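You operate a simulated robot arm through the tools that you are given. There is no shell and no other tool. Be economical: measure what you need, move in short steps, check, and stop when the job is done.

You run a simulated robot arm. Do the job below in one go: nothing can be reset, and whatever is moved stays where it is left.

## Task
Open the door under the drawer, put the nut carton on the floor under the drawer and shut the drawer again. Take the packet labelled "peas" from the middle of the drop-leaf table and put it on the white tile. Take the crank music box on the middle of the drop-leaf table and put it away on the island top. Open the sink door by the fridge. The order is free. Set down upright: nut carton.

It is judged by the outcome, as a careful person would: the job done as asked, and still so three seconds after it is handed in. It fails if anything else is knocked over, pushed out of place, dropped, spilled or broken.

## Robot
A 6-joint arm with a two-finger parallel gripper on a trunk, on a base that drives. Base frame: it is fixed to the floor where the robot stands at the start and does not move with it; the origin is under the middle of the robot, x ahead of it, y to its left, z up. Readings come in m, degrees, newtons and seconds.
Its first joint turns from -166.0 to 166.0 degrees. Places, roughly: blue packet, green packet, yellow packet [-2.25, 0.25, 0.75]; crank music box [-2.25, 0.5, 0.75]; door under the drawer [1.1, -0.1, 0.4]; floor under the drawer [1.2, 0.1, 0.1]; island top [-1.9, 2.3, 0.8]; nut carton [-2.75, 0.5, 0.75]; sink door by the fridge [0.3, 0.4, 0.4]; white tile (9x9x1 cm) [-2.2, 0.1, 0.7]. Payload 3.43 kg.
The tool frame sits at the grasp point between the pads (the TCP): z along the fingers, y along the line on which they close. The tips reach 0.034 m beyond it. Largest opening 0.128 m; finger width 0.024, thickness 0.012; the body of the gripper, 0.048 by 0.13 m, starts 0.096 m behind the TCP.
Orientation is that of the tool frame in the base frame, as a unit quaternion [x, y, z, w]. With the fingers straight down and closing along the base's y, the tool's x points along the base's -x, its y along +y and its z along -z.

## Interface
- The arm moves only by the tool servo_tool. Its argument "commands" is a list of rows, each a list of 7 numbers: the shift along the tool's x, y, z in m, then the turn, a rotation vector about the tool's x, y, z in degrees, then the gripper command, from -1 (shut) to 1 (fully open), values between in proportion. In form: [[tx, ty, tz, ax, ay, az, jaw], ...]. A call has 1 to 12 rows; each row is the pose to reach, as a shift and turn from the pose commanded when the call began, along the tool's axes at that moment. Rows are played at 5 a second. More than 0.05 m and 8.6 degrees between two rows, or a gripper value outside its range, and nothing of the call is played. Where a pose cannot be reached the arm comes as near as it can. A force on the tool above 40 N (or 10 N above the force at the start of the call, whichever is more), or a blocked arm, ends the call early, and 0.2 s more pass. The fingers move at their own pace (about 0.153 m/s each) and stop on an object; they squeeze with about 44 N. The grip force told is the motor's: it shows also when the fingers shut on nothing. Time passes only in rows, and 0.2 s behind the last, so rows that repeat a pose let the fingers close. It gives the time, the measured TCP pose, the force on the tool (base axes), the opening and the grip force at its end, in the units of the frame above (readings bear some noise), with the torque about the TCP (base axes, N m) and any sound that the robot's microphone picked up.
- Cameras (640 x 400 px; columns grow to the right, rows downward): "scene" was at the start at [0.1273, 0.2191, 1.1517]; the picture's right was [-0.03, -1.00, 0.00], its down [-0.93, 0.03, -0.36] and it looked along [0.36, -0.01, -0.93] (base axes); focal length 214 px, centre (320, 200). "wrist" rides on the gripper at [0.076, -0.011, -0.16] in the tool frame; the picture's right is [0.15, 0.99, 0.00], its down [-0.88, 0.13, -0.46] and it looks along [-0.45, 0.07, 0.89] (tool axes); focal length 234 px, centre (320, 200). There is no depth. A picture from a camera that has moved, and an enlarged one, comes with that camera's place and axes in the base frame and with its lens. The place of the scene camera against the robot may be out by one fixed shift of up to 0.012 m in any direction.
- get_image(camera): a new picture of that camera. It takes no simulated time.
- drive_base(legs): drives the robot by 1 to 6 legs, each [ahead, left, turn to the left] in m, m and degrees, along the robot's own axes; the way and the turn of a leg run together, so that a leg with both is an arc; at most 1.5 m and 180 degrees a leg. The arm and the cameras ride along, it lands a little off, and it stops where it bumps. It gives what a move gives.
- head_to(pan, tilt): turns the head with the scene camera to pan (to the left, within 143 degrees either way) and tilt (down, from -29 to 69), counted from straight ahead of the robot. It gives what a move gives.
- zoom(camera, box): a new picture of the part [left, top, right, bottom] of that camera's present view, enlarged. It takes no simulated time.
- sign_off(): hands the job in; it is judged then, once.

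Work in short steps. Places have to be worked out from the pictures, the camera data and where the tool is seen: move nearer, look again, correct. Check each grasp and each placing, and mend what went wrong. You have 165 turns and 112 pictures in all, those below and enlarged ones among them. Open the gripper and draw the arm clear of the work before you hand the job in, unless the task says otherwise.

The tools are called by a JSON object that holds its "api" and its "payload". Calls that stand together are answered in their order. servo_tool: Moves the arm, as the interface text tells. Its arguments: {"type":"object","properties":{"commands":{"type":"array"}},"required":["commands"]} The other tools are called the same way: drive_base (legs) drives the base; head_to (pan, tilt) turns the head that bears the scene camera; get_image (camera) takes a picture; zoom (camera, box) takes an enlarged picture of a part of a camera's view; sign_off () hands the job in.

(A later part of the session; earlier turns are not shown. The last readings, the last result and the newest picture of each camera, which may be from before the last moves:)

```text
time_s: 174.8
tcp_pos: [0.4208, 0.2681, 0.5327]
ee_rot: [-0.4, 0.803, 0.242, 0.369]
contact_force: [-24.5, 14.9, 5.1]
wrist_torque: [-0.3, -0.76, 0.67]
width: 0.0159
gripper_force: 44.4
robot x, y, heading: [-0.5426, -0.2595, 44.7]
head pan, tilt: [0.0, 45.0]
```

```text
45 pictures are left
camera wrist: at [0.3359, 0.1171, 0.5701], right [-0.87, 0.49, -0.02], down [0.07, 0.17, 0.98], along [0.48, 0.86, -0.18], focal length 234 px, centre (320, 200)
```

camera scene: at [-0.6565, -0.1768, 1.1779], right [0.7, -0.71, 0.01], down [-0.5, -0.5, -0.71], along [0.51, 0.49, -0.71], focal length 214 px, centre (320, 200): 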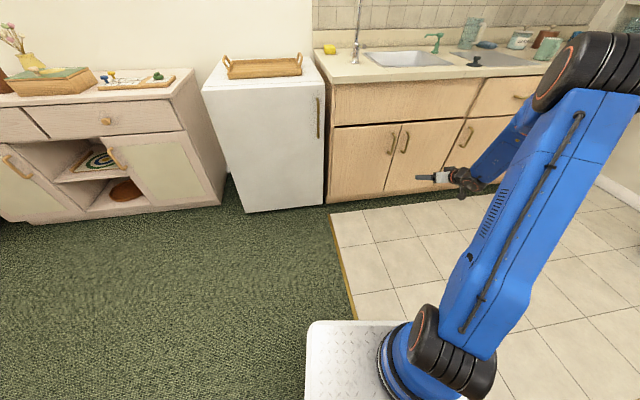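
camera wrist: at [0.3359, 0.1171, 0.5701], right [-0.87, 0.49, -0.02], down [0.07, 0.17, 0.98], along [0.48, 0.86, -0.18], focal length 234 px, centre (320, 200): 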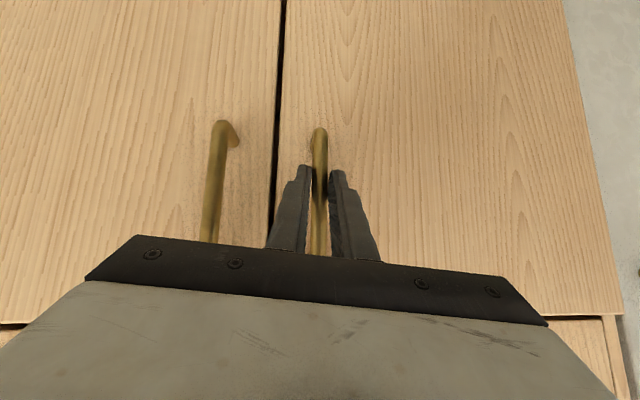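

Bar gripped (16 mm). I relieve the side load, then swing the robot about the hinge (estimated 0.31 m left of the handle): small arcs of 8° each.

{"api": "servo_tool", "payload": {"commands": [[0, 0.004, 0, 0, 0, 0, -1], [0, 0.004, 0, 0, 0, 0, -1]]}}

{"api": "drive_base", "payload": {"legs": [[-0.003, 0.147, -8]]}}

{"api": "get_image", "payload": {"camera": "wrist"}}

```text
time_s: 175.4
tcp_pos: [0.4188, 0.2672, 0.533]
ee_rot: [-0.398, 0.805, 0.241, 0.369]
contact_force: [-1.5, 2.5, -0.5]
wrist_torque: [-0.83, -0.82, 0.06]
width: 0.0158
gripper_force: 45.0
robot x, y, heading: [-0.5437, -0.2621, 44.5]
head pan, tilt: [0.0, 45.0]
```

```text
time_s: 176.8
tcp_pos: [0.3906, 0.2446, 0.5332]
ee_rot: [-0.345, 0.828, 0.218, 0.385]
contact_force: [4.1, -4.9, -3.4]
wrist_torque: [-0.85, -0.96, 0.18]
width: 0.0157
gripper_force: 45.2
robot x, y, heading: [-0.6366, -0.1494, 36.6]
head pan, tilt: [0.0, 45.0]
```

```text
44 pictures are left
camera wrist: at [0.2867, 0.1054, 0.5701], right [-0.8, 0.6, -0.02], down [0.09, 0.16, 0.98], along [0.59, 0.78, -0.18], focal length 234 px, centre (320, 200)
```

wrist: 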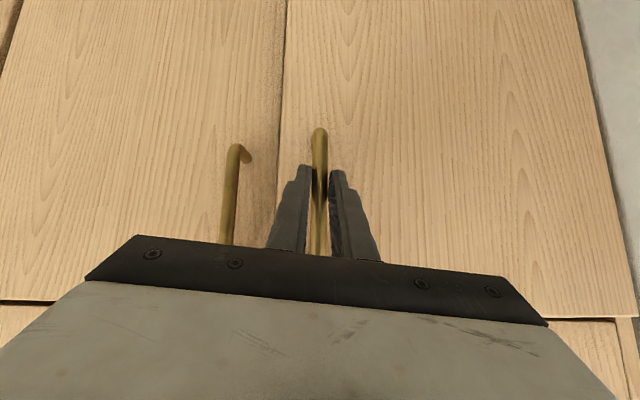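

Works with small forces. Continue the arc.

{"api": "drive_base", "payload": {"legs": [[-0.003, 0.147, -8], [-0.003, 0.147, -8]]}}

{"api": "get_image", "payload": {"camera": "scene"}}

```text
time_s: 177.6
tcp_pos: [0.3953, 0.2464, 0.5325]
ee_rot: [-0.341, 0.827, 0.225, 0.386]
contact_force: [-13.4, 14.2, 14.4]
wrist_torque: [0.41, -1.43, 0.55]
width: 0.0161
gripper_force: 45.2
robot x, y, heading: [-0.6359, -0.133, 35.9]
head pan, tilt: [0.0, 45.0]
stopped in leg 1: the force on the tool passed its limit at 45 N (the readings are from after the stop); the commanded pose is now the measured one
```

```text
43 pictures are left
camera scene: at [-0.6482, 0.1416, 1.1779], right [0.59, -0.81, 0.01], down [-0.57, -0.42, -0.71], along [0.58, 0.41, -0.71], focal length 214 px, centre (320, 200)
```

scene: 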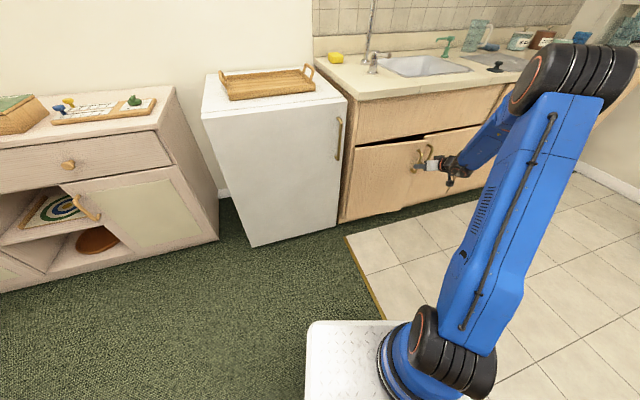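

A 45 N spike stopped it early. I reset the stress and use smaller arcs with a slight backward pull.

{"api": "drive_base", "payload": {"legs": [[-0.02, 0.05, -4]]}}

{"api": "drive_base", "payload": {"legs": [[-0.015, 0.06, -4]]}}

```text
time_s: 178.3
tcp_pos: [0.3954, 0.247, 0.5336]
ee_rot: [-0.342, 0.824, 0.232, 0.387]
contact_force: [-13.7, 13.1, 14.0]
wrist_torque: [0.35, -1.36, 0.52]
width: 0.0165
gripper_force: 45.3
robot x, y, heading: [-0.6379, -0.1348, 36.0]
head pan, tilt: [0.0, 45.0]
stopped in leg 1: the force on the tool passed its limit at 53 N (the readings are from after the stop); the commanded pose is now the measured one
```

```text
time_s: 179.1
tcp_pos: [0.3971, 0.2475, 0.5313]
ee_rot: [-0.343, 0.822, 0.24, 0.387]
contact_force: [-12.8, 12.7, 14.6]
wrist_torque: [0.5, -1.45, 0.52]
width: 0.0166
gripper_force: 44.9
robot x, y, heading: [-0.637, -0.1281, 35.7]
head pan, tilt: [0.0, 45.0]
stopped in leg 1: the force on the tool passed its limit at 48 N (the readings are from after the stop); the commanded pose is now the measured one
```

Twist stress builds up in the grip. I open slightly, level the tool's roll, and re-grip the bar.

{"api": "servo_tool", "payload": {"commands": [[0, 0, 0, 0, 0, 0, -0.3], [0, 0, 0, 0, 0, 0, -0.3], [0, 0, 0.004, 0, 0, -5, -0.3], [0, 0, 0.008, 0, 0, -9.3, -0.3], [0, 0, 0.008, 0, 0, -9.3, -1], [0, 0, 0.008, 0, 0, -9.3, -1], [0, 0, 0.008, 0, 0, -9.3, -1]]}}

{"api": "get_image", "payload": {"camera": "wrist"}}

```text
time_s: 180.7
tcp_pos: [0.4015, 0.2517, 0.5251]
ee_rot: [-0.407, 0.793, 0.207, 0.403]
contact_force: [-14.4, 15.0, -2.0]
wrist_torque: [0.35, 0.43, 0.44]
width: 0.0135
gripper_force: 45.1
robot x, y, heading: [-0.6422, -0.131, 35.7]
head pan, tilt: [0.0, 45.0]
```

```text
42 pictures are left
camera wrist: at [0.3093, 0.1042, 0.5579], right [-0.85, 0.51, -0.12], down [-0.02, 0.2, 0.98], along [0.52, 0.84, -0.16], focal length 234 px, centre (320, 200)
```

wrist: 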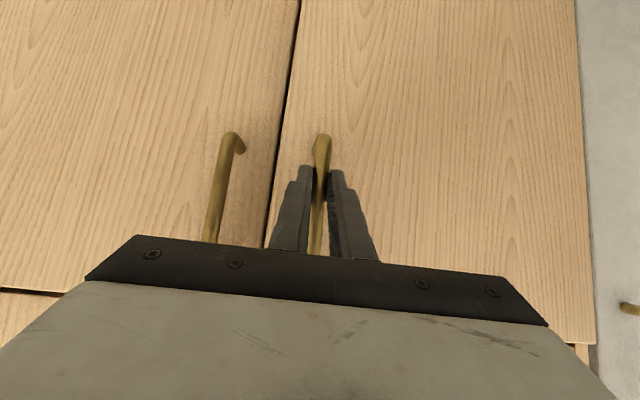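

Re-gripped level. I now pull with the arm along the hinge arc (center ≈(0.19,0.49)).

{"api": "servo_tool", "payload": {"commands": [[0.01, 0.005, -0.014, 0, 0, 0, -1], [0.0205, 0.0107, -0.0281, 0, 0, 0, -1], [0.031, 0.018, -0.043, 0, 0, 0, -1], [0.0419, 0.0259, -0.0574, 0, 0, 0, -1], [0.053, 0.037, -0.073, 0, 0, 0, -1], [0.0643, 0.0478, -0.0881, 0, 0, 0, -1]]}}

{"api": "get_image", "payload": {"camera": "scene"}}

```text
time_s: 182.1
tcp_pos: [0.3002, 0.1851, 0.5252]
ee_rot: [-0.405, 0.794, 0.205, 0.403]
contact_force: [14.0, -32.5, -6.7]
wrist_torque: [-0.65, 1.09, -0.65]
width: 0.0138
gripper_force: 45.4
robot x, y, heading: [-0.6381, -0.1317, 35.5]
head pan, tilt: [0.0, 45.0]
```

```text
41 pictures are left
camera scene: at [-0.6469, 0.146, 1.178], right [0.58, -0.81, 0.01], down [-0.57, -0.41, -0.71], along [0.58, 0.41, -0.71], focal length 214 px, centre (320, 200)
```

scene: 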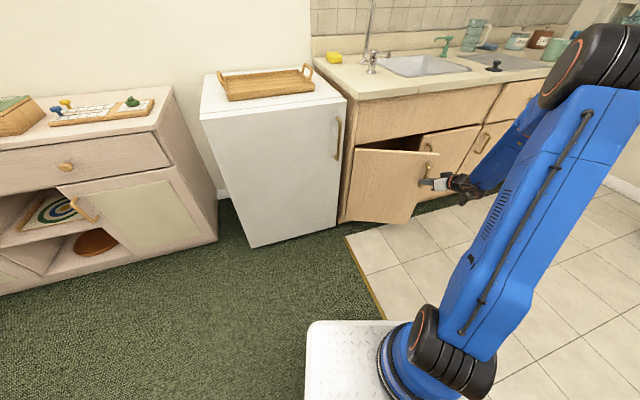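

Door ~27° open. I continue along a slightly larger radius to reduce the outward load.

{"api": "servo_tool", "payload": {"commands": [[0.003, -0.007, -0.004, 0, 0, 0, -1], [0.016, 0.014, -0.022, 0, 0, 0, -1], [0.0297, 0.0359, -0.0407, 0, 0, 0, -1], [0.0415, 0.059, -0.057, 0, 0, 0, -1], [0.0532, 0.0828, -0.0729, 0, 0, 0, -1], [0.0625, 0.109, -0.086, 0, 0, 0, -1]]}}

{"api": "get_image", "payload": {"camera": "scene"}}

```text
time_s: 183.1
tcp_pos: [0.2159, 0.1624, 0.5264]
ee_rot: [-0.404, 0.794, 0.207, 0.404]
contact_force: [-0.7, 6.7, 13.8]
wrist_torque: [0.92, 0.28, -0.15]
width: 0.0139
gripper_force: 45.4
robot x, y, heading: [-0.6373, -0.1312, 35.3]
head pan, tilt: [0.0, 45.0]
stopped in row 5: the force on the tool passed its limit at 47 N (the readings are from after the stop); the commanded pose is now the measured one
```

```text
40 pictures are left
camera scene: at [-0.6447, 0.146, 1.1779], right [0.58, -0.81, 0.01], down [-0.57, -0.41, -0.71], along [0.58, 0.41, -0.71], focal length 214 px, centre (320, 200)
```

scene: 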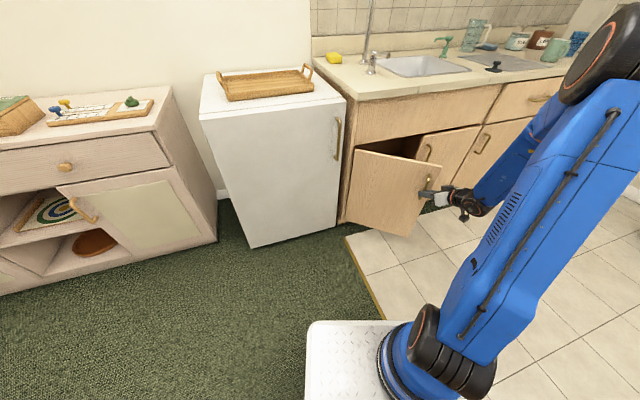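

~42° open. Another short pull along the arc.

{"api": "servo_tool", "payload": {"commands": [[0.0078, 0.018, -0.0107, 0, 0, 0, -1], [0.0157, 0.0359, -0.0213, 0, 0, 0, -1], [0.0235, 0.0538, -0.032, 0, 0, 0, -1], [0.029, 0.072, -0.0395, 0, 0, 0, -1], [0.034, 0.09, -0.047, 0, 0, 0, -1], [0.0393, 0.1095, -0.054, 0, 0, 0, -1]]}}

{"api": "get_image", "payload": {"camera": "scene"}}

```text
time_s: 184.1
tcp_pos: [0.1415, 0.1593, 0.5236]
ee_rot: [-0.402, 0.794, 0.209, 0.404]
contact_force: [1.1, 9.5, 18.3]
wrist_torque: [1.5, -0.44, 0.12]
width: 0.0139
gripper_force: 44.5
out of reach, approached as far as the arm can: row 4
robot x, y, heading: [-0.638, -0.1283, 35.3]
head pan, tilt: [0.0, 45.0]
stopped in row 4: the force on the tool passed its limit at 41 N (the readings are from after the stop); the commanded pose is now the measured one
```

```text
39 pictures are left
camera scene: at [-0.646, 0.146, 1.1779], right [0.58, -0.81, 0.01], down [-0.57, -0.41, -0.71], along [0.58, 0.41, -0.71], focal length 214 px, centre (320, 200)
```

scene: 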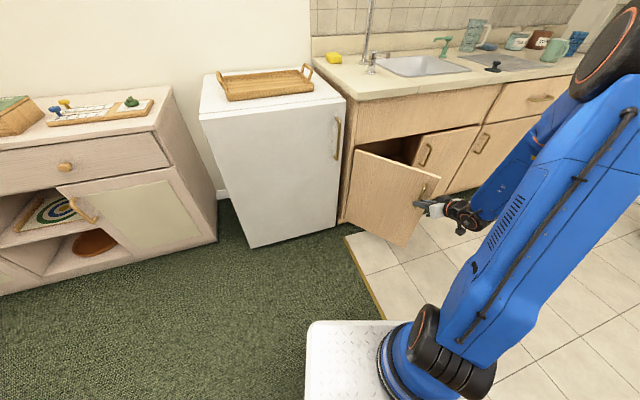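

~55° open. I try base arcs about the hinge for the rest.

{"api": "drive_base", "payload": {"legs": [[-0.004, 0.145, -8], [-0.004, 0.145, -8]]}}

```text
time_s: 185.1
tcp_pos: [0.1569, 0.1587, 0.5245]
ee_rot: [-0.381, 0.803, 0.203, 0.411]
contact_force: [-0.1, 19.3, 15.6]
wrist_torque: [0.79, -1.45, 0.29]
width: 0.0137
gripper_force: 45.4
robot x, y, heading: [-0.6397, -0.0926, 32.3]
head pan, tilt: [0.0, 45.0]
stopped in leg 1: the force on the tool passed its limit at 42 N (the readings are from after the stop); the commanded pose is now the measured one
```

Base arcs jam; instead I'll release, lift the tool clear, relocate to the south-east of the door and push it from its inner side.

{"api": "servo_tool", "payload": {"commands": [[0, 0, 0, 0, 0, 0, -0.3], [0, 0, 0, 0, 0, 0, 0.3], [0, 0, 0, 0, 0, 0, 0.5], [0.0, 0, 0.0, 0, 0, 0, 0.5]]}}

{"api": "drive_base", "payload": {"legs": [[-0.06, -0.02, 0]]}}

{"api": "servo_tool", "payload": {"commands": [[-0.03, 0, -0.022, 0, 0, 0, 0.5], [-0.06, 0, -0.044, 0, 0, 0, 0.5], [-0.09, 0, -0.066, 0, 0, 0, 0.2], [-0.12, 0, -0.088, 0, 0, 0, -0.5], [-0.15, 0, -0.11, 0, 0, 0, -1], [-0.17, 0, -0.124, 0, 0, 0, -1]]}}

{"api": "get_image", "payload": {"camera": "scene"}}

```text
time_s: 186.1
tcp_pos: [0.1551, 0.156, 0.523]
ee_rot: [-0.379, 0.805, 0.202, 0.41]
contact_force: [-0.5, -0.7, 0.2]
wrist_torque: [0.0, -0.01, 0.02]
width: 0.0961
gripper_force: 0.0
robot x, y, heading: [-0.641, -0.0897, 32.3]
head pan, tilt: [0.0, 45.0]
```

```text
time_s: 187.1
tcp_pos: [0.0973, 0.1127, 0.5238]
ee_rot: [-0.378, 0.805, 0.201, 0.41]
contact_force: [-0.5, -0.8, 1.0]
wrist_torque: [-0.02, -0.02, 0.02]
width: 0.0959
gripper_force: 0.0
robot x, y, heading: [-0.6975, -0.1333, 32.3]
head pan, tilt: [0.0, 45.0]
```

```text
time_s: 188.4
tcp_pos: [0.1005, 0.1061, 0.7333]
ee_rot: [-0.377, 0.805, 0.204, 0.411]
contact_force: [0.1, 1.0, 0.2]
wrist_torque: [-0.04, 0.0, 0.0]
width: 0.0
gripper_force: 33.3
robot x, y, heading: [-0.6979, -0.1296, 32.2]
head pan, tilt: [0.0, 45.0]
```

```text
38 pictures are left
camera scene: at [-0.6912, 0.1448, 1.1779], right [0.53, -0.85, 0.01], down [-0.6, -0.38, -0.71], along [0.6, 0.37, -0.71], focal length 214 px, centre (320, 200)
```

scene: 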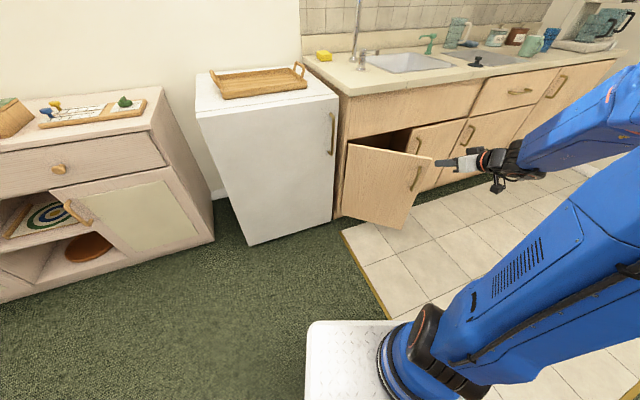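

I relocate to the south-east of the door and turn to face it.

{"api": "drive_base", "payload": {"legs": [[0.1, -0.966, 0], [0.176, 0, 0], [0, 0, 58]]}}

{"api": "get_image", "payload": {"camera": "scene"}}

```text
time_s: 197.2
tcp_pos: [0.2806, -0.01, 0.7323]
ee_rot: [0.719, -0.522, -0.377, -0.26]
contact_force: [0.4, -0.1, 0.6]
wrist_torque: [-0.02, -0.01, 0.01]
width: 0.0
gripper_force: 32.7
robot x, y, heading: [0.0574, -0.8136, 90.1]
head pan, tilt: [0.0, 45.0]
```

```text
37 pictures are left
camera scene: at [-0.1716, -0.6562, 1.18], right [1.0, 0.0, 0.0], down [0.0, -0.7, -0.71], along [0.0, 0.71, -0.7], focal length 214 px, centre (320, 200)
```

scene: 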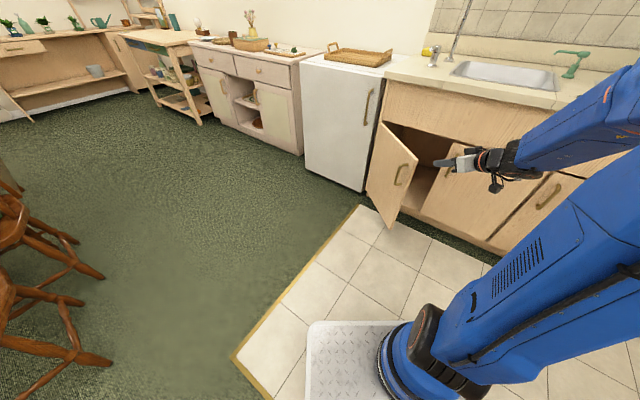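

Clear view: door edge at ~(0.27,0.17), about 43° open. I move right and ahead, lower the fingers inside the door, then sweep left.

{"api": "drive_base", "payload": {"legs": [[0.1, -0.09, 0]]}}

{"api": "servo_tool", "payload": {"commands": [[0.0214, -0.0072, 0.0385, 0, 0, 0, -1], [0.0428, -0.0144, 0.077, 0, 0, 0, -1], [0.0642, -0.0216, 0.1155, 0, 0, 0, -1], [0.0856, -0.0288, 0.154, 0, 0, 0, -1], [0.107, -0.036, 0.1925, 0, 0, 0, -1]]}}

{"api": "zoom", "payload": {"camera": "scene", "box": [300, 60, 560, 260]}}

```text
time_s: 198.5
tcp_pos: [0.3704, 0.0937, 0.7297]
ee_rot: [0.72, -0.523, -0.375, -0.259]
contact_force: [-0.6, -0.7, -0.1]
wrist_torque: [-0.05, -0.01, 0.0]
width: 0.0
gripper_force: 32.6
robot x, y, heading: [0.1476, -0.7075, 89.9]
head pan, tilt: [0.0, 45.0]
```

```text
time_s: 199.7
tcp_pos: [0.3701, 0.1925, 0.5287]
ee_rot: [0.719, -0.524, -0.375, -0.26]
contact_force: [-0.3, -1.2, 0.8]
wrist_torque: [-0.02, -0.03, -0.04]
width: 0.0
gripper_force: 32.8
robot x, y, heading: [0.1498, -0.7111, 90.0]
head pan, tilt: [0.0, 45.0]
```

```text
2.00 times, centred on (430, 160) of scene
camera zoom: at [-0.0816, -0.5514, 1.1806], right [1.0, 0.0, 0.0], down [0.0, -0.71, -0.71], along [0.0, 0.71, -0.71], focal length 429 px, centre (100, 280)
```

zoom: 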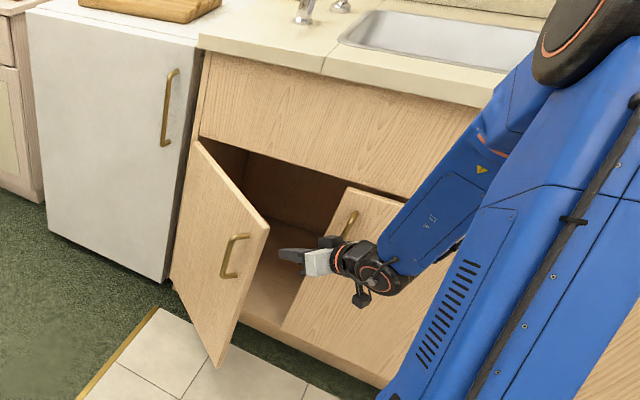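

Fingers are behind the door. Sweep left.

{"api": "drive_base", "payload": {"legs": [[0.0, 0.18, 0], [0.02, 0.17, 0]]}}

{"api": "get_image", "payload": {"camera": "scene"}}

```text
time_s: 202.3
tcp_pos: [0.0204, 0.2123, 0.5299]
ee_rot: [0.72, -0.522, -0.377, -0.259]
contact_force: [0.0, 0.6, 0.3]
wrist_torque: [-0.02, 0.01, -0.04]
width: 0.0
gripper_force: 33.4
robot x, y, heading: [-0.2009, -0.6909, 90.0]
head pan, tilt: [0.0, 45.0]
```

```text
35 pictures are left
camera scene: at [-0.4302, -0.5364, 1.18], right [1.0, 0.0, 0.0], down [0.0, -0.7, -0.71], along [0.0, 0.71, -0.7], focal length 214 px, centre (320, 200)
```

scene: 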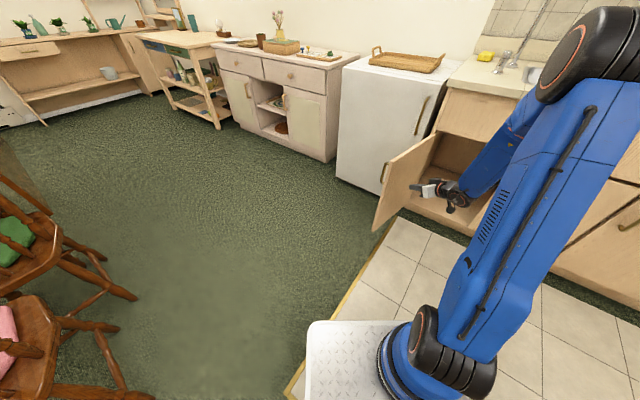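

The sink door is wide open (~85–90°). I step clear, raise and fold the tool to point down.

{"api": "drive_base", "payload": {"legs": [[0.0, -0.1, 0], [-0.3, 0, 0]]}}

{"api": "servo_tool", "payload": {"commands": [[-0.021, 0, -0.0395, 0, 5.3, 0, 0], [-0.042, 0.001, -0.079, 0, 10.6, 0, 0], [-0.063, 0.001, -0.1185, 0, 15.9, 0, 0], [-0.084, 0.002, -0.158, 0, 21.2, 0, 0], [-0.105, 0.002, -0.1975, 0, 26.5, 0, 0], [-0.126, 0.003, -0.237, 0, 31.8, 0, 0], [-0.147, 0.003, -0.2765, 0, 37.1, 0, 0], [-0.168, 0.004, -0.316, 0, 42.4, 0, 0], [-0.189, 0.004, -0.3555, 0, 47.7, 0, 0], [-0.209, 0.005, -0.395, 0, 53, 0, 0]]}}

{"api": "get_image", "payload": {"camera": "scene"}}

```text
time_s: 205.1
tcp_pos: [0.1236, -0.0891, 0.5272]
ee_rot: [0.72, -0.524, -0.375, -0.258]
contact_force: [0.0, -0.9, 0.3]
wrist_torque: [0.0, 0.0, 0.01]
width: 0.0
gripper_force: 33.3
robot x, y, heading: [-0.1023, -0.9888, 89.9]
head pan, tilt: [0.0, 45.0]
```

```text
time_s: 207.3
tcp_pos: [0.1889, -0.2728, 0.9254]
ee_rot: [0.811, -0.585, -0.013, 0.004]
contact_force: [0.4, -0.6, 0.3]
wrist_torque: [0.0, 0.02, 0.03]
width: 0.0641
gripper_force: 0.1
robot x, y, heading: [-0.1019, -0.9915, 89.9]
head pan, tilt: [0.0, 45.0]
```

```text
34 pictures are left
camera scene: at [-0.3313, -0.8339, 1.1793], right [1.0, 0.0, 0.0], down [0.0, -0.7, -0.71], along [0.0, 0.71, -0.7], focal length 214 px, centre (320, 200)
```

scene: 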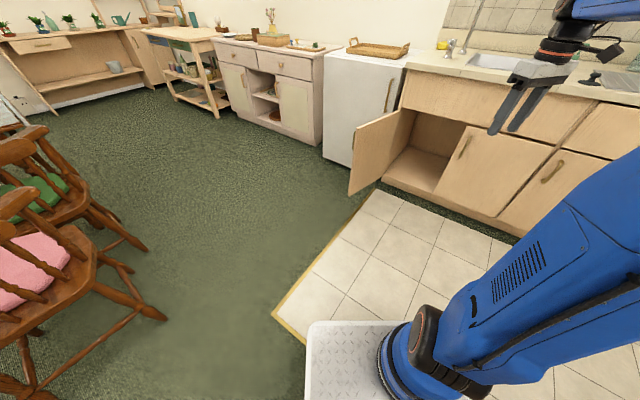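

Everything is as wanted in the kitchen (drawer door shut, sink door open). I tuck the arm in and drive between the chairs and the open door toward the table's north-east side.

{"api": "servo_tool", "payload": {"commands": [[0.045, 0, -0.015, 0, 0, 0, 0], [0.09, 0, -0.03, 0, 0, 0, 0], [0.135, 0, -0.045, 0, 0, 0, 0], [0.18, 0, -0.06, 0, 0, 0, 0], [0.225, 0, -0.075, 0, 0, 0, 0], [0.27, 0, -0.09, 0, 0, 0, 0]]}}

{"api": "drive_base", "payload": {"legs": [[0, 0.5, 0], [1.2, 0, 0], [0.24, 0.15, 0], [0, 0, 139]]}}

```text
time_s: 208.7
tcp_pos: [0.2782, -0.5312, 1.0108]
ee_rot: [0.812, -0.584, -0.014, 0.004]
contact_force: [0.1, -0.3, 0.9]
wrist_torque: [0.0, 0.04, -0.01]
width: 0.0637
gripper_force: 0.1
robot x, y, heading: [-0.1041, -0.9964, 89.8]
head pan, tilt: [0.0, 45.0]
```

```text
time_s: 210.3
tcp_pos: [0.1531, -0.4747, 1.0078]
ee_rot: [0.812, -0.584, -0.017, 0.005]
contact_force: [-0.4, 0.1, 0.0]
wrist_torque: [0.02, -0.04, 0.03]
width: 0.0639
gripper_force: 0.0
robot x, y, heading: [-0.2374, -0.9392, 89.9]
head pan, tilt: [0.0, 45.0]
stopped in leg 1: the robot was blocked; the commanded pose is now the measured one
```

The raised tile border catches the base when crossed obliquely. I go back onto the tiles, turn to face square across the west border (heading 144.5°), then cross it straight.

{"api": "drive_base", "payload": {"legs": [[0.5, -0.36, 0], [0, 0, 54.6]]}}

```text
time_s: 216.2
tcp_pos: [-0.0317, 0.1385, 1.0058]
ee_rot: [0.989, -0.144, -0.013, 0.013]
contact_force: [-0.4, 0.1, 0.9]
wrist_torque: [0.01, -0.02, -0.01]
width: 0.0641
gripper_force: 0.0
robot x, y, heading: [0.127, -0.4481, 145.1]
head pan, tilt: [0.0, 45.0]
```

{"api": "drive_base", "payload": {"legs": [[1.0, 0, 0], [1.1, 0, 0]]}}

```text
time_s: 226.7
tcp_pos: [-1.7511, 1.3523, 1.0026]
ee_rot: [0.989, -0.145, -0.012, 0.013]
contact_force: [0.0, -0.3, -0.1]
wrist_torque: [0.06, -0.05, -0.02]
width: 0.0637
gripper_force: 0.0
robot x, y, heading: [-1.5955, 0.7684, 144.7]
head pan, tilt: [0.0, 45.0]
```

Straight across worked. Now turn to face the table and look.

{"api": "drive_base", "payload": {"legs": [[0, 0, 84.5]]}}

{"api": "head_to", "payload": {"pan": -8, "tilt": 48}}

{"api": "get_image", "payload": {"camera": "scene"}}

```text
time_s: 230.7
tcp_pos: [-2.1913, 0.6611, 1.0027]
ee_rot: [0.826, 0.563, -0.001, 0.019]
contact_force: [0.2, -0.7, 0.6]
wrist_torque: [-0.01, -0.03, -0.02]
width: 0.064
gripper_force: 0.0
robot x, y, heading: [-1.5981, 0.7724, -130.2]
head pan, tilt: [0.0, 45.0]
```

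```text
time_s: 231.4
tcp_pos: [-2.1904, 0.6624, 1.0021]
ee_rot: [0.826, 0.563, -0.001, 0.018]
contact_force: [-0.5, -0.9, 0.8]
wrist_torque: [0.0, 0.0, 0.0]
width: 0.064
gripper_force: 0.0
robot x, y, heading: [-1.5943, 0.7686, -130.4]
head pan, tilt: [-8.0, 48.0]
```

```text
33 pictures are left
camera scene: at [-1.5458, 0.5132, 1.1736], right [-0.67, 0.74, 0.0], down [0.55, 0.5, -0.67], along [-0.5, -0.45, -0.74], focal length 214 px, centre (320, 200)
```

scene: 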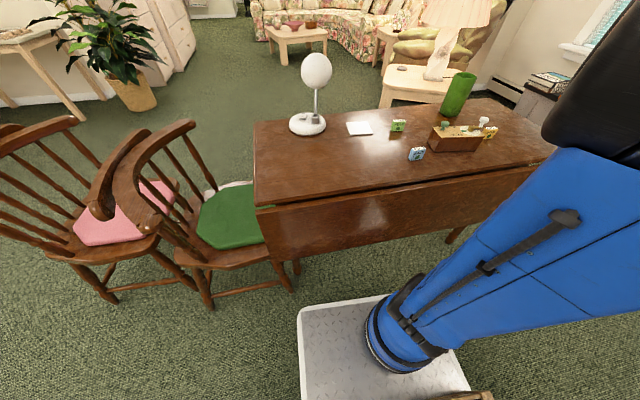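

Peas packet at about (-2.326,0.226), tile at (-2.233,0.115). I move the tool over the packet at height for a close wrist view.

{"api": "servo_tool", "payload": {"commands": [[-0.045, 0.003, 0.008, 0, 0, 0, 0.3], [-0.09, 0.006, 0.016, 0, 0, 0, 0.3], [-0.135, 0.01, 0.024, 0, 0, 0, 0.3], [-0.18, 0.013, 0.032, 0, 0, 0, 0.3], [-0.225, 0.016, 0.04, 0, 0, 0, 0.3], [-0.27, 0.02, 0.048, 0, 0, 0, 0.3], [-0.315, 0.023, 0.056, 0, 0, 0, 0.3], [-0.36, 0.026, 0.064, 0, 0, 0, 0.3], [-0.405, 0.03, 0.072, 0, 0, 0, 0.3], [-0.44, 0.033, 0.08, 0, 0, 0, 0.3]]}}

{"api": "get_image", "payload": {"camera": "wrist"}}

```text
time_s: 233.6
tcp_pos: [-2.3205, 0.2385, 0.9338]
ee_rot: [0.827, 0.562, 0.0, 0.018]
contact_force: [-0.8, 1.2, 0.6]
wrist_torque: [-0.02, 0.04, 0.01]
width: 0.0831
gripper_force: 0.0
robot x, y, heading: [-1.5981, 0.7708, -130.1]
head pan, tilt: [-8.0, 48.0]
```

```text
32 pictures are left
camera wrist: at [-2.3051, 0.3187, 1.0913], right [0.97, -0.23, 0.03], down [-0.21, -0.85, 0.48], along [-0.09, -0.47, -0.88], focal length 234 px, centre (320, 200)
```

wrist: 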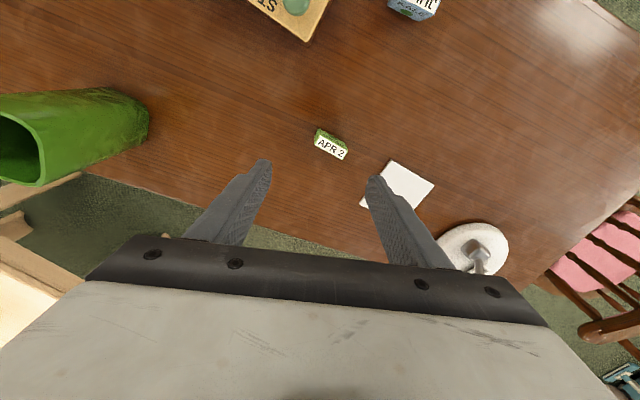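

Packet centre ≈(-2.304,0.223), its width along heading -29°, table z≈0.735. I align, rotate 7.6°, and descend 0.09 to check.

{"api": "servo_tool", "payload": {"commands": [[-0.003, 0.008, 0.03, 0, 0, 4, 0.3], [-0.006, 0.017, 0.06, 0, 0, 7.6, 0.3], [-0.006, 0.017, 0.09, 0, 0, 7.6, 0.3]]}}

{"api": "get_image", "payload": {"camera": "wrist"}}

```text
time_s: 234.4
tcp_pos: [-2.3033, 0.2244, 0.8443]
ee_rot: [0.862, 0.507, 0.001, 0.018]
contact_force: [-0.6, 0.6, 0.6]
wrist_torque: [-0.01, 0.0, 0.0]
width: 0.0831
gripper_force: 0.1
robot x, y, heading: [-1.5942, 0.7696, -130.1]
head pan, tilt: [-8.0, 48.0]
```

```text
31 pictures are left
camera wrist: at [-2.2792, 0.3, 1.0012], right [0.94, -0.35, 0.03], down [-0.32, -0.82, 0.47], along [-0.14, -0.45, -0.88], focal length 234 px, centre (320, 200)
```

wrist: 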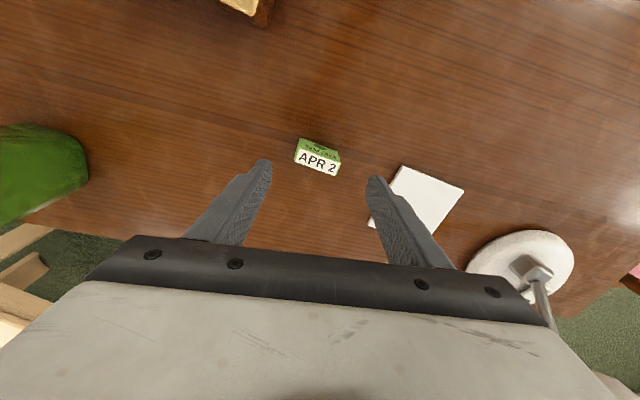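

Well aligned; rotate 6° more and descend to grasp height, then close.

{"api": "servo_tool", "payload": {"commands": [[0.002, 0, 0.03, 0, 0, 3, 0.3], [0.004, 0.0, 0.055, 0, 0, 6, 0.3], [0.004, 0, 0.064, 0, 0, 6, 0.3], [0.004, 0, 0.07, 0, 0, 6, 0.3], [0.004, 0, 0.07, 0, 0, 6, -0.2], [0.004, 0, 0.07, 0, 0, 6, -0.5], [0.004, 0, 0.07, 0, 0, 6, -0.5]]}}

{"api": "get_image", "payload": {"camera": "wrist"}}

```text
time_s: 236.0
tcp_pos: [-2.3002, 0.2253, 0.7753]
ee_rot: [0.887, 0.461, 0.001, 0.019]
contact_force: [-15.6, 12.8, 27.1]
wrist_torque: [1.06, 1.11, 0.16]
width: 0.0434
gripper_force: 43.8
robot x, y, heading: [-1.5972, 0.7685, -129.9]
head pan, tilt: [-8.0, 48.0]
```

```text
30 pictures are left
camera wrist: at [-2.2693, 0.2991, 0.9331], right [0.89, -0.45, 0.03], down [-0.41, -0.78, 0.47], along [-0.19, -0.43, -0.88], focal length 234 px, centre (320, 200)
```

wrist: 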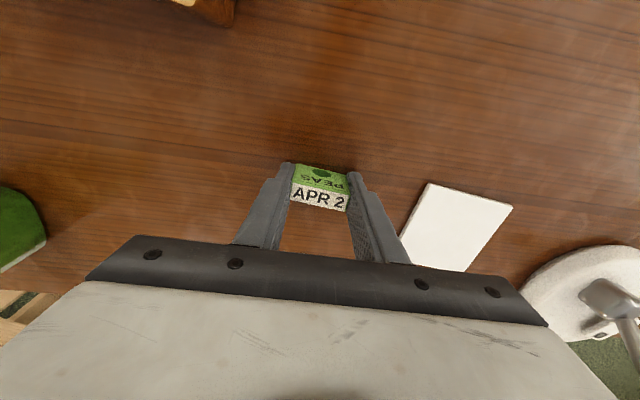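

Peas held (43 mm). I lift 6 cm and shift over the tile centre ≈(-2.206,0.12).

{"api": "servo_tool", "payload": {"commands": [[0, 0, -0.03, 0, 0, 0, -0.5], [0, 0, -0.06, 0, 0, 0, -0.5], [-0.008, 0.034, -0.06, 0, 0, 0, -0.5], [-0.016, 0.068, -0.06, 0, 0, 0, -0.5], [-0.024, 0.102, -0.06, 0, 0, 0, -0.5], [-0.032, 0.137, -0.06, 0, 0, 0, -0.5]]}}

{"api": "get_image", "payload": {"camera": "wrist"}}

```text
time_s: 237.4
tcp_pos: [-2.208, 0.1221, 0.839]
ee_rot: [0.887, 0.461, 0.002, 0.018]
contact_force: [-0.1, 1.2, -0.5]
wrist_torque: [0.0, 0.03, -0.01]
width: 0.0439
gripper_force: 43.6
robot x, y, heading: [-1.5924, 0.7711, -130.0]
head pan, tilt: [-8.0, 48.0]
```

```text
29 pictures are left
camera wrist: at [-2.177, 0.1955, 0.9973], right [0.89, -0.45, 0.03], down [-0.41, -0.78, 0.47], along [-0.19, -0.43, -0.88], focal length 234 px, centre (320, 200)
```

wrist: 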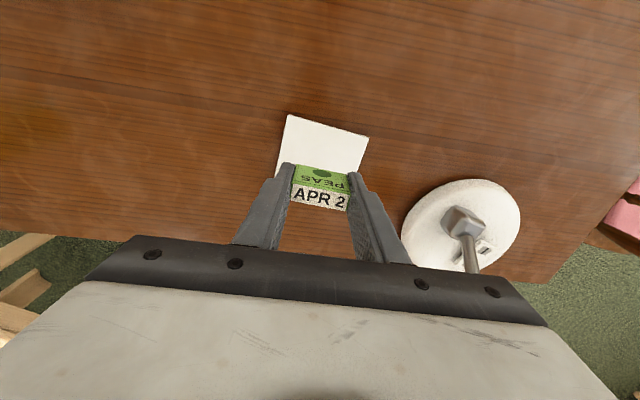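

Tile centre from this view (-2.2135,0.112). I correct 1 cm, lower onto it gently and release.

{"api": "servo_tool", "payload": {"commands": [[-0.006, 0, 0.02, 0, 0, 0, -0.5], [-0.011, 0.001, 0.04, 0, 0, 0, -0.5], [-0.011, 0.001, 0.048, 0, 0, 0, -0.5], [-0.011, 0.001, 0.052, 0, 0, 0, -0.5], [-0.011, 0.001, 0.052, 0, 0, 0, -0.5]]}}

{"api": "get_image", "payload": {"camera": "wrist"}}

```text
time_s: 238.6
tcp_pos: [-2.2133, 0.1106, 0.7871]
ee_rot: [0.887, 0.461, 0.002, 0.017]
contact_force: [-0.7, -0.5, -1.0]
wrist_torque: [-0.03, 0.0, 0.0]
width: 0.0438
gripper_force: 44.1
robot x, y, heading: [-1.5991, 0.7661, -130.2]
head pan, tilt: [-8.0, 48.0]
```

```text
28 pictures are left
camera wrist: at [-2.1816, 0.1841, 0.945], right [0.89, -0.45, 0.03], down [-0.41, -0.78, 0.47], along [-0.19, -0.43, -0.88], focal length 234 px, centre (320, 200)
```

wrist: 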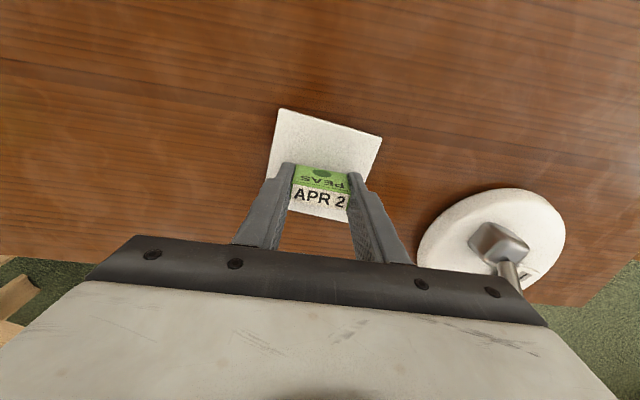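

No contact yet; lower in 2 mm steps until touch.

{"api": "servo_tool", "payload": {"commands": [[0, 0, 0.002, 0, 0, 0, -0.5], [0, 0, 0.004, 0, 0, 0, -0.5], [0, 0, 0.006, 0, 0, 0, -0.5]]}}

```text
time_s: 239.4
tcp_pos: [-2.2129, 0.1106, 0.7823]
ee_rot: [0.887, 0.46, 0.002, 0.018]
contact_force: [0.7, -0.9, 10.3]
wrist_torque: [0.13, 0.19, 0.03]
width: 0.0437
gripper_force: 44.2
robot x, y, heading: [-1.5941, 0.7716, -130.0]
head pan, tilt: [-8.0, 48.0]
```

Contact (10 N). Release and lift.

{"api": "servo_tool", "payload": {"commands": [[0, 0, 0.0, 0, 0, 0, -0.2], [0, 0, 0.0, 0, 0, 0, 0.1], [0, 0, 0.0, 0, 0, 0, 0.1], [0, 0, -0.03, 0, 0, 0, 0.1], [0, 0, -0.07, 0, 0, 0, 0.1], [0, 0, -0.11, 0, 0, 0, 0.3], [0, 0, -0.15, 0, 0, 0, 0.5]]}}

{"api": "get_image", "payload": {"camera": "wrist"}}

```text
time_s: 241.0
tcp_pos: [-2.2173, 0.1161, 0.9324]
ee_rot: [0.887, 0.46, 0.002, 0.018]
contact_force: [-0.3, -0.5, -1.4]
wrist_torque: [-0.01, -0.04, -0.01]
width: 0.0959
gripper_force: 0.0
robot x, y, heading: [-1.5946, 0.7694, -130.3]
head pan, tilt: [-8.0, 48.0]
```

```text
27 pictures are left
camera wrist: at [-2.1858, 0.1887, 1.0904], right [0.89, -0.45, 0.03], down [-0.41, -0.78, 0.47], along [-0.19, -0.43, -0.88], focal length 234 px, centre (320, 200)
```

wrist: 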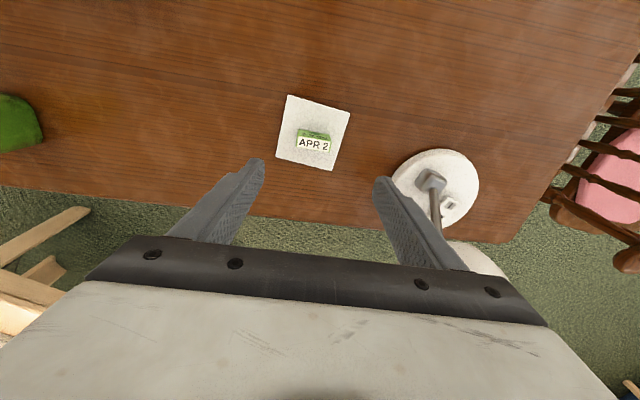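

Peas stand on the tile. Now the music box near (-2.39,0.43): I move above it and rotate the tool so the fingers close across its short side.

{"api": "servo_tool", "payload": {"commands": [[0.0174, -0.0358, -0.003, 0, 0, -8.2, 0.6], [0.035, -0.0716, -0.006, 0, 0, -16.4, 0.6], [0.052, -0.107, -0.009, 0, 0, -24.6, 0.6], [0.07, -0.143, -0.012, 0, 0, -32.8, 0.6], [0.087, -0.179, -0.015, 0, 0, -41, 0.6], [0.105, -0.215, -0.018, 0, 0, -49.2, 0.6], [0.122, -0.25, -0.02, 0, 0, -57.4, 0.6], [0.14, -0.286, -0.02, 0, 0, -65.6, 0.6], [0.157, -0.322, -0.02, 0, 0, -74, 0.6]]}}

{"api": "get_image", "payload": {"camera": "wrist"}}

{"api": "zoom", "payload": {"camera": "scene", "box": [320, 60, 560, 210]}}

```text
time_s: 243.0
tcp_pos: [-2.3898, 0.429, 0.9385]
ee_rot: [0.429, 0.903, -0.01, 0.016]
contact_force: [-0.6, -0.4, -0.4]
wrist_torque: [0.05, 0.01, 0.0]
width: 0.1022
gripper_force: 0.0
robot x, y, heading: [-1.5951, 0.7668, -129.9]
head pan, tilt: [-8.0, 48.0]
```

```text
26 pictures are left
camera wrist: at [-2.4489, 0.485, 1.0951], right [0.68, 0.74, -0.01], down [0.65, -0.59, 0.49], along [0.35, -0.33, -0.87], focal length 234 px, centre (320, 200)
```

wrist: 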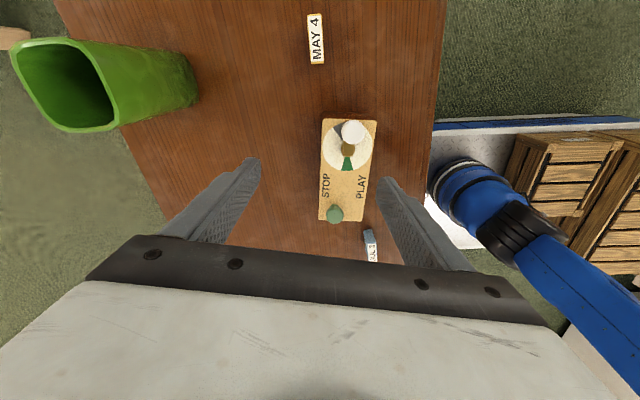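

```text
2.67 times, centred on (440, 135) of scene
camera zoom: at [-1.5455, 0.5132, 1.1736], right [-0.67, 0.74, 0.0], down [0.55, 0.5, -0.67], along [-0.5, -0.45, -0.74], focal length 572 px, centre (0, 373)
```

zoom: 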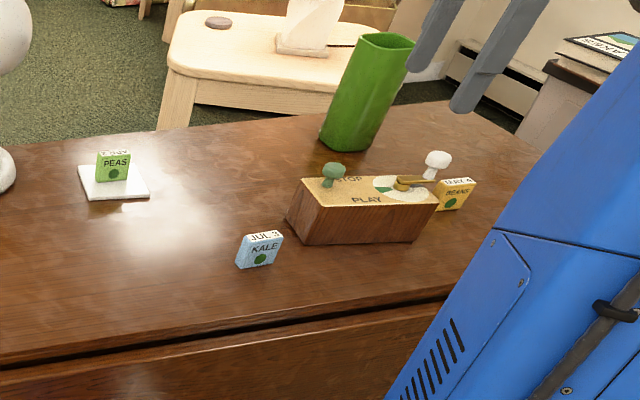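

Music box centre ≈(-2.328,0.4215), 7×15.6 cm, short axis heading 44.5°. I align over it and descend to 0.86 to check.

{"api": "servo_tool", "payload": {"commands": [[-0.02, 0.022, 0.01, 0, 0, -3, 0.7], [-0.039, 0.044, 0.03, 0, 0, -5.3, 0.7], [-0.039, 0.044, 0.06, 0, 0, -5.3, 0.7], [-0.039, 0.044, 0.085, 0, 0, -5.3, 0.7]]}}

{"api": "get_image", "payload": {"camera": "wrist"}}

```text
time_s: 244.0
tcp_pos: [-2.329, 0.4231, 0.8539]
ee_rot: [0.39, 0.921, -0.011, 0.014]
contact_force: [0.4, -0.6, -0.7]
wrist_torque: [0.04, -0.01, 0.03]
width: 0.1089
gripper_force: 0.0
robot x, y, heading: [-1.5946, 0.7699, -130.2]
head pan, tilt: [-8.0, 48.0]
```

```text
24 pictures are left
camera wrist: at [-2.393, 0.4743, 1.0111], right [0.61, 0.79, -0.01], down [0.7, -0.53, 0.49], along [0.38, -0.3, -0.87], focal length 234 px, centre (320, 200)
```

wrist: 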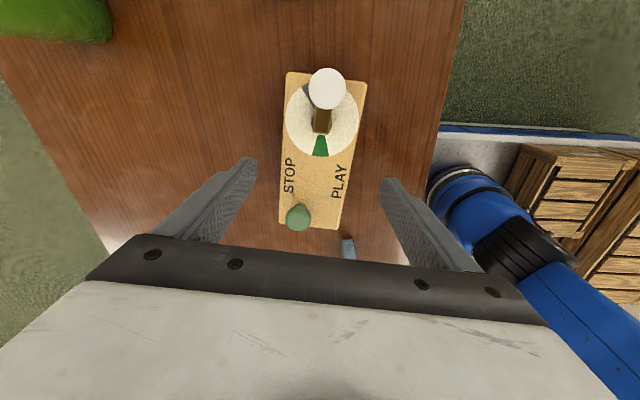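

Centre confirmed at (-2.331,0.420). Descend to z 0.78 and close.

{"api": "servo_tool", "payload": {"commands": [[0, 0, 0.03, 0, 0, 0, 0.7], [0, 0, 0.055, 0, 0, 0, 0.7], [0, 0, 0.074, 0, 0, 0, 0.7], [0, 0, 0.074, 0, 0, 0, 0.3], [0, 0, 0.074, 0, 0, 0, 0], [0, 0, 0.074, 0, 0, 0, -0.1], [0, 0, 0.074, 0, 0, 0, -0.1]]}}

{"api": "get_image", "payload": {"camera": "wrist"}}

```text
time_s: 245.6
tcp_pos: [-2.3284, 0.4208, 0.7801]
ee_rot: [0.389, 0.921, -0.01, 0.015]
contact_force: [1.3, 0.4, -0.2]
wrist_torque: [0.11, -0.04, -0.06]
width: 0.0678
gripper_force: 44.5
robot x, y, heading: [-1.5941, 0.7683, -130.3]
head pan, tilt: [-8.0, 48.0]
```

```text
23 pictures are left
camera wrist: at [-2.3917, 0.4723, 0.9371], right [0.61, 0.79, -0.01], down [0.7, -0.53, 0.49], along [0.38, -0.3, -0.87], focal length 234 px, centre (320, 200)
```

wrist: 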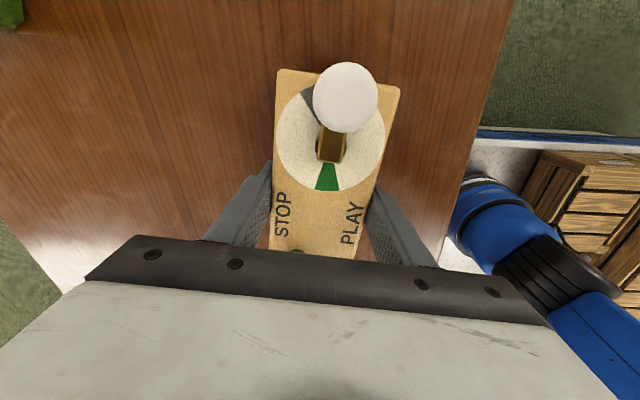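

Held at 68 mm. Lift 0.15 m and check.

{"api": "servo_tool", "payload": {"commands": [[0, 0, -0.02, 0, 0, 0, -0.3], [0, 0, -0.05, 0, 0, 0, -0.3], [0, 0, -0.085, 0, 0, 0, -0.3], [0, 0, -0.12, 0, 0, 0, -0.3], [0, 0, -0.16, 0, 0, 0, -0.3], [0, 0, -0.2, 0, 0, 0, -0.3]]}}

{"api": "get_image", "payload": {"camera": "scene"}}

```text
time_s: 247.0
tcp_pos: [-2.3322, 0.4284, 0.9827]
ee_rot: [0.389, 0.921, -0.01, 0.017]
contact_force: [0.1, -0.4, -3.4]
wrist_torque: [0.03, -0.02, -0.04]
width: 0.0678
gripper_force: 44.2
robot x, y, heading: [-1.5977, 0.767, -130.2]
head pan, tilt: [-8.0, 48.0]
```

```text
22 pictures are left
camera scene: at [-1.546, 0.5132, 1.1736], right [-0.67, 0.74, 0.0], down [0.55, 0.5, -0.67], along [-0.5, -0.45, -0.74], focal length 214 px, centre (320, 200)
```

scene: 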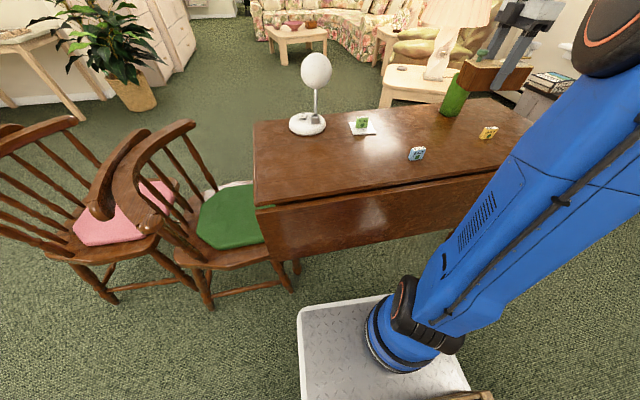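

Music box lifted cleanly. I back away from the table, turn right to face the island side, and look.

{"api": "drive_base", "payload": {"legs": [[-0.17, 0, 0], [0, 0, -175.5]]}}

{"api": "head_to", "payload": {"pan": 30, "tilt": 30}}

{"api": "get_image", "payload": {"camera": "scene"}}

```text
time_s: 255.7
tcp_pos: [-0.7662, 1.2724, 0.9819]
ee_rot: [0.93, -0.368, -0.015, -0.009]
contact_force: [0.1, 0.3, -3.6]
wrist_torque: [0.04, 0.07, 0.0]
width: 0.0677
gripper_force: 43.7
robot x, y, heading: [-1.4845, 0.9001, 52.3]
head pan, tilt: [-8.0, 48.0]
```

```text
time_s: 256.7
tcp_pos: [-0.7664, 1.2732, 0.9812]
ee_rot: [0.929, -0.369, -0.015, -0.009]
contact_force: [0.3, -0.3, -3.0]
wrist_torque: [-0.01, 0.04, 0.01]
width: 0.0678
gripper_force: 44.2
robot x, y, heading: [-1.4841, 0.8994, 52.5]
head pan, tilt: [30.0, 30.0]
```

```text
21 pictures are left
camera scene: at [-1.6077, 1.1861, 1.2004], right [0.99, -0.13, 0.0], down [-0.07, -0.5, -0.87], along [0.11, 0.86, -0.5], focal length 214 px, centre (320, 200)
```

scene: 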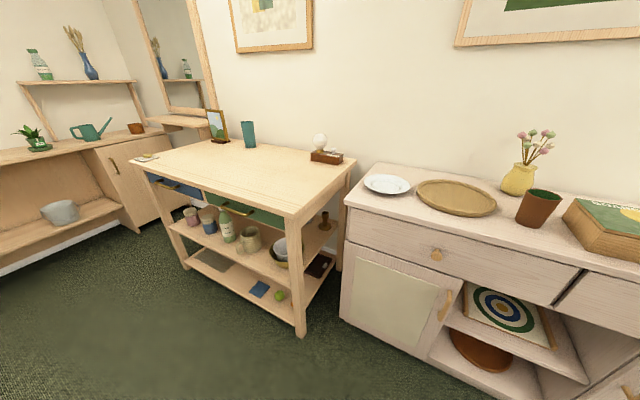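

The island is the freestanding wooden bench; its front-middle top is empty. Target ≈(-1.87,2.20). I raise the box, strafe left along it, and recheck.

{"api": "servo_tool", "payload": {"commands": [[0, 0, -0.04, 0, 0, 0, -0.3], [0, 0, -0.08, 0, 0, 0, -0.3], [0, 0, -0.12, 0, 0, 0, -0.3]]}}

{"api": "drive_base", "payload": {"legs": [[0, 0.72, 0], [0, 0.71, 2]]}}

{"api": "head_to", "payload": {"pan": -15, "tilt": 40}}

{"api": "get_image", "payload": {"camera": "scene"}}

```text
time_s: 257.5
tcp_pos: [-0.7639, 1.2686, 1.102]
ee_rot: [0.93, -0.368, -0.014, -0.01]
contact_force: [0.0, 0.2, -4.0]
wrist_torque: [-0.01, 0.01, 0.0]
width: 0.0678
gripper_force: 44.5
robot x, y, heading: [-1.4853, 0.9002, 52.4]
head pan, tilt: [30.0, 30.0]
```

```text
time_s: 264.9
tcp_pos: [-1.9079, 2.144, 1.1015]
ee_rot: [0.934, -0.357, -0.016, -0.009]
contact_force: [-0.4, 0.1, -3.3]
wrist_torque: [0.02, 0.05, -0.02]
width: 0.0678
gripper_force: 44.3
robot x, y, heading: [-2.6193, 1.7568, 53.9]
head pan, tilt: [30.0, 30.0]
```

```text
time_s: 266.0
tcp_pos: [-1.906, 2.1429, 1.1021]
ee_rot: [0.934, -0.357, -0.014, -0.009]
contact_force: [-0.3, -0.3, -4.4]
wrist_torque: [0.03, 0.0, -0.01]
width: 0.0674
gripper_force: 43.9
robot x, y, heading: [-2.6148, 1.759, 53.9]
head pan, tilt: [-15.0, 40.0]
```

```text
20 pictures are left
camera scene: at [-2.6922, 2.0053, 1.1851], right [0.63, -0.78, 0.0], down [-0.5, -0.4, -0.77], along [0.6, 0.48, -0.64], focal length 214 px, centre (320, 200)
```

scene: 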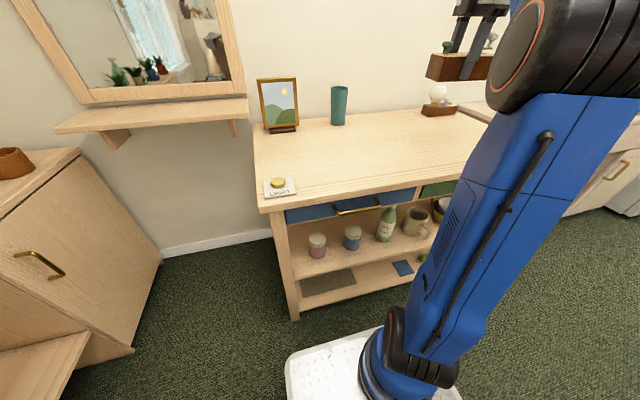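

The box is over the island, 12 cm in from the front edge. I move ahead 5 cm and check below with the wrist camera.

{"api": "drive_base", "payload": {"legs": [[0.05, 0, 0]]}}

{"api": "get_image", "payload": {"camera": "wrist"}}

```text
time_s: 266.9
tcp_pos: [-1.8776, 2.1848, 1.1024]
ee_rot: [0.934, -0.356, -0.015, -0.009]
contact_force: [-0.1, -0.1, -3.9]
wrist_torque: [-0.01, 0.02, 0.0]
width: 0.0679
gripper_force: 43.6
robot x, y, heading: [-2.5909, 1.7975, 53.7]
head pan, tilt: [-15.0, 40.0]
```

```text
19 pictures are left
camera wrist: at [-1.8095, 2.1377, 1.2587], right [-0.55, -0.83, -0.01], down [-0.73, 0.48, 0.49], along [-0.4, 0.28, -0.87], focal length 234 px, centre (320, 200)
```

wrist: 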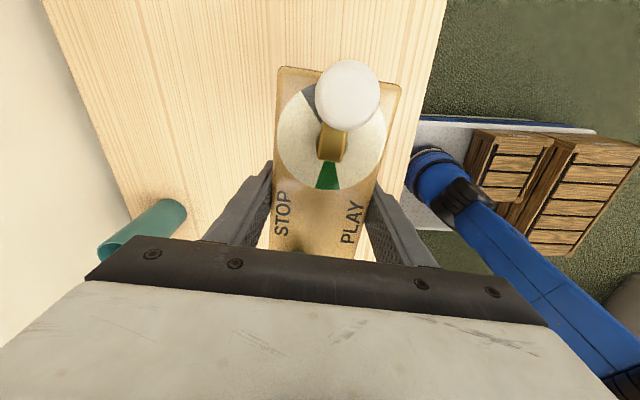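

Clear spot below (front edge at fwd 0.51, box at 0.69). Lower to z≈0.87, then feel for contact.

{"api": "servo_tool", "payload": {"commands": [[0, 0, 0.045, 0, 0, 0, -0.3], [0, 0, 0.09, 0, 0, 0, -0.3], [0, 0, 0.135, 0, 0, 0, -0.3], [0, 0, 0.18, 0, 0, 0, -0.3], [0, 0, 0.215, 0, 0, 0, -0.3], [0, 0, 0.235, 0, 0, 0, -0.3]]}}

{"api": "get_image", "payload": {"camera": "scene"}}

```text
time_s: 268.4
tcp_pos: [-1.8831, 2.1901, 0.8663]
ee_rot: [0.934, -0.356, -0.015, -0.01]
contact_force: [-1.1, -0.2, -3.1]
wrist_torque: [0.04, -0.02, 0.03]
width: 0.0677
gripper_force: 43.9
robot x, y, heading: [-2.589, 1.7972, 54.0]
head pan, tilt: [-15.0, 40.0]
```

```text
18 pictures are left
camera scene: at [-2.6627, 2.0456, 1.1851], right [0.63, -0.78, 0.0], down [-0.5, -0.4, -0.77], along [0.6, 0.48, -0.64], focal length 214 px, centre (320, 200)
```

scene: 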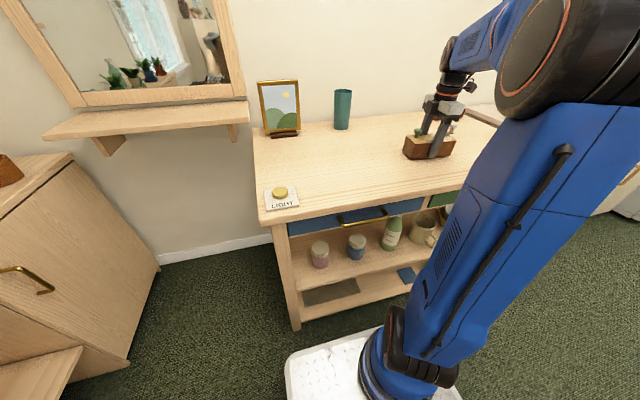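

Still above the surface; lower in small steps until contact.

{"api": "servo_tool", "payload": {"commands": [[0, 0, 0.006, 0, 0, 0, -0.3], [0, 0, 0.012, 0, 0, 0, -0.3], [0, 0, 0.018, 0, 0, 0, -0.3], [0, 0, 0.023, 0, 0, 0, -0.3], [0, 0, 0.028, 0, 0, 0, -0.3], [0, 0, 0.033, 0, 0, 0, -0.3], [0, 0, 0.038, 0, 0, 0, -0.3]]}}

```text
time_s: 269.0
tcp_pos: [-1.8824, 2.1907, 0.8591]
ee_rot: [0.934, -0.357, -0.012, -0.013]
contact_force: [-6.0, -1.5, 10.9]
wrist_torque: [-0.31, 0.71, -0.02]
width: 0.0678
gripper_force: 43.9
robot x, y, heading: [-2.5911, 1.7979, 53.8]
head pan, tilt: [-15.0, 40.0]
stopped in row 3: the force on the tool passed its limit at 46 N (the readings are from after the stop); the commanded pose is now the measured one
```

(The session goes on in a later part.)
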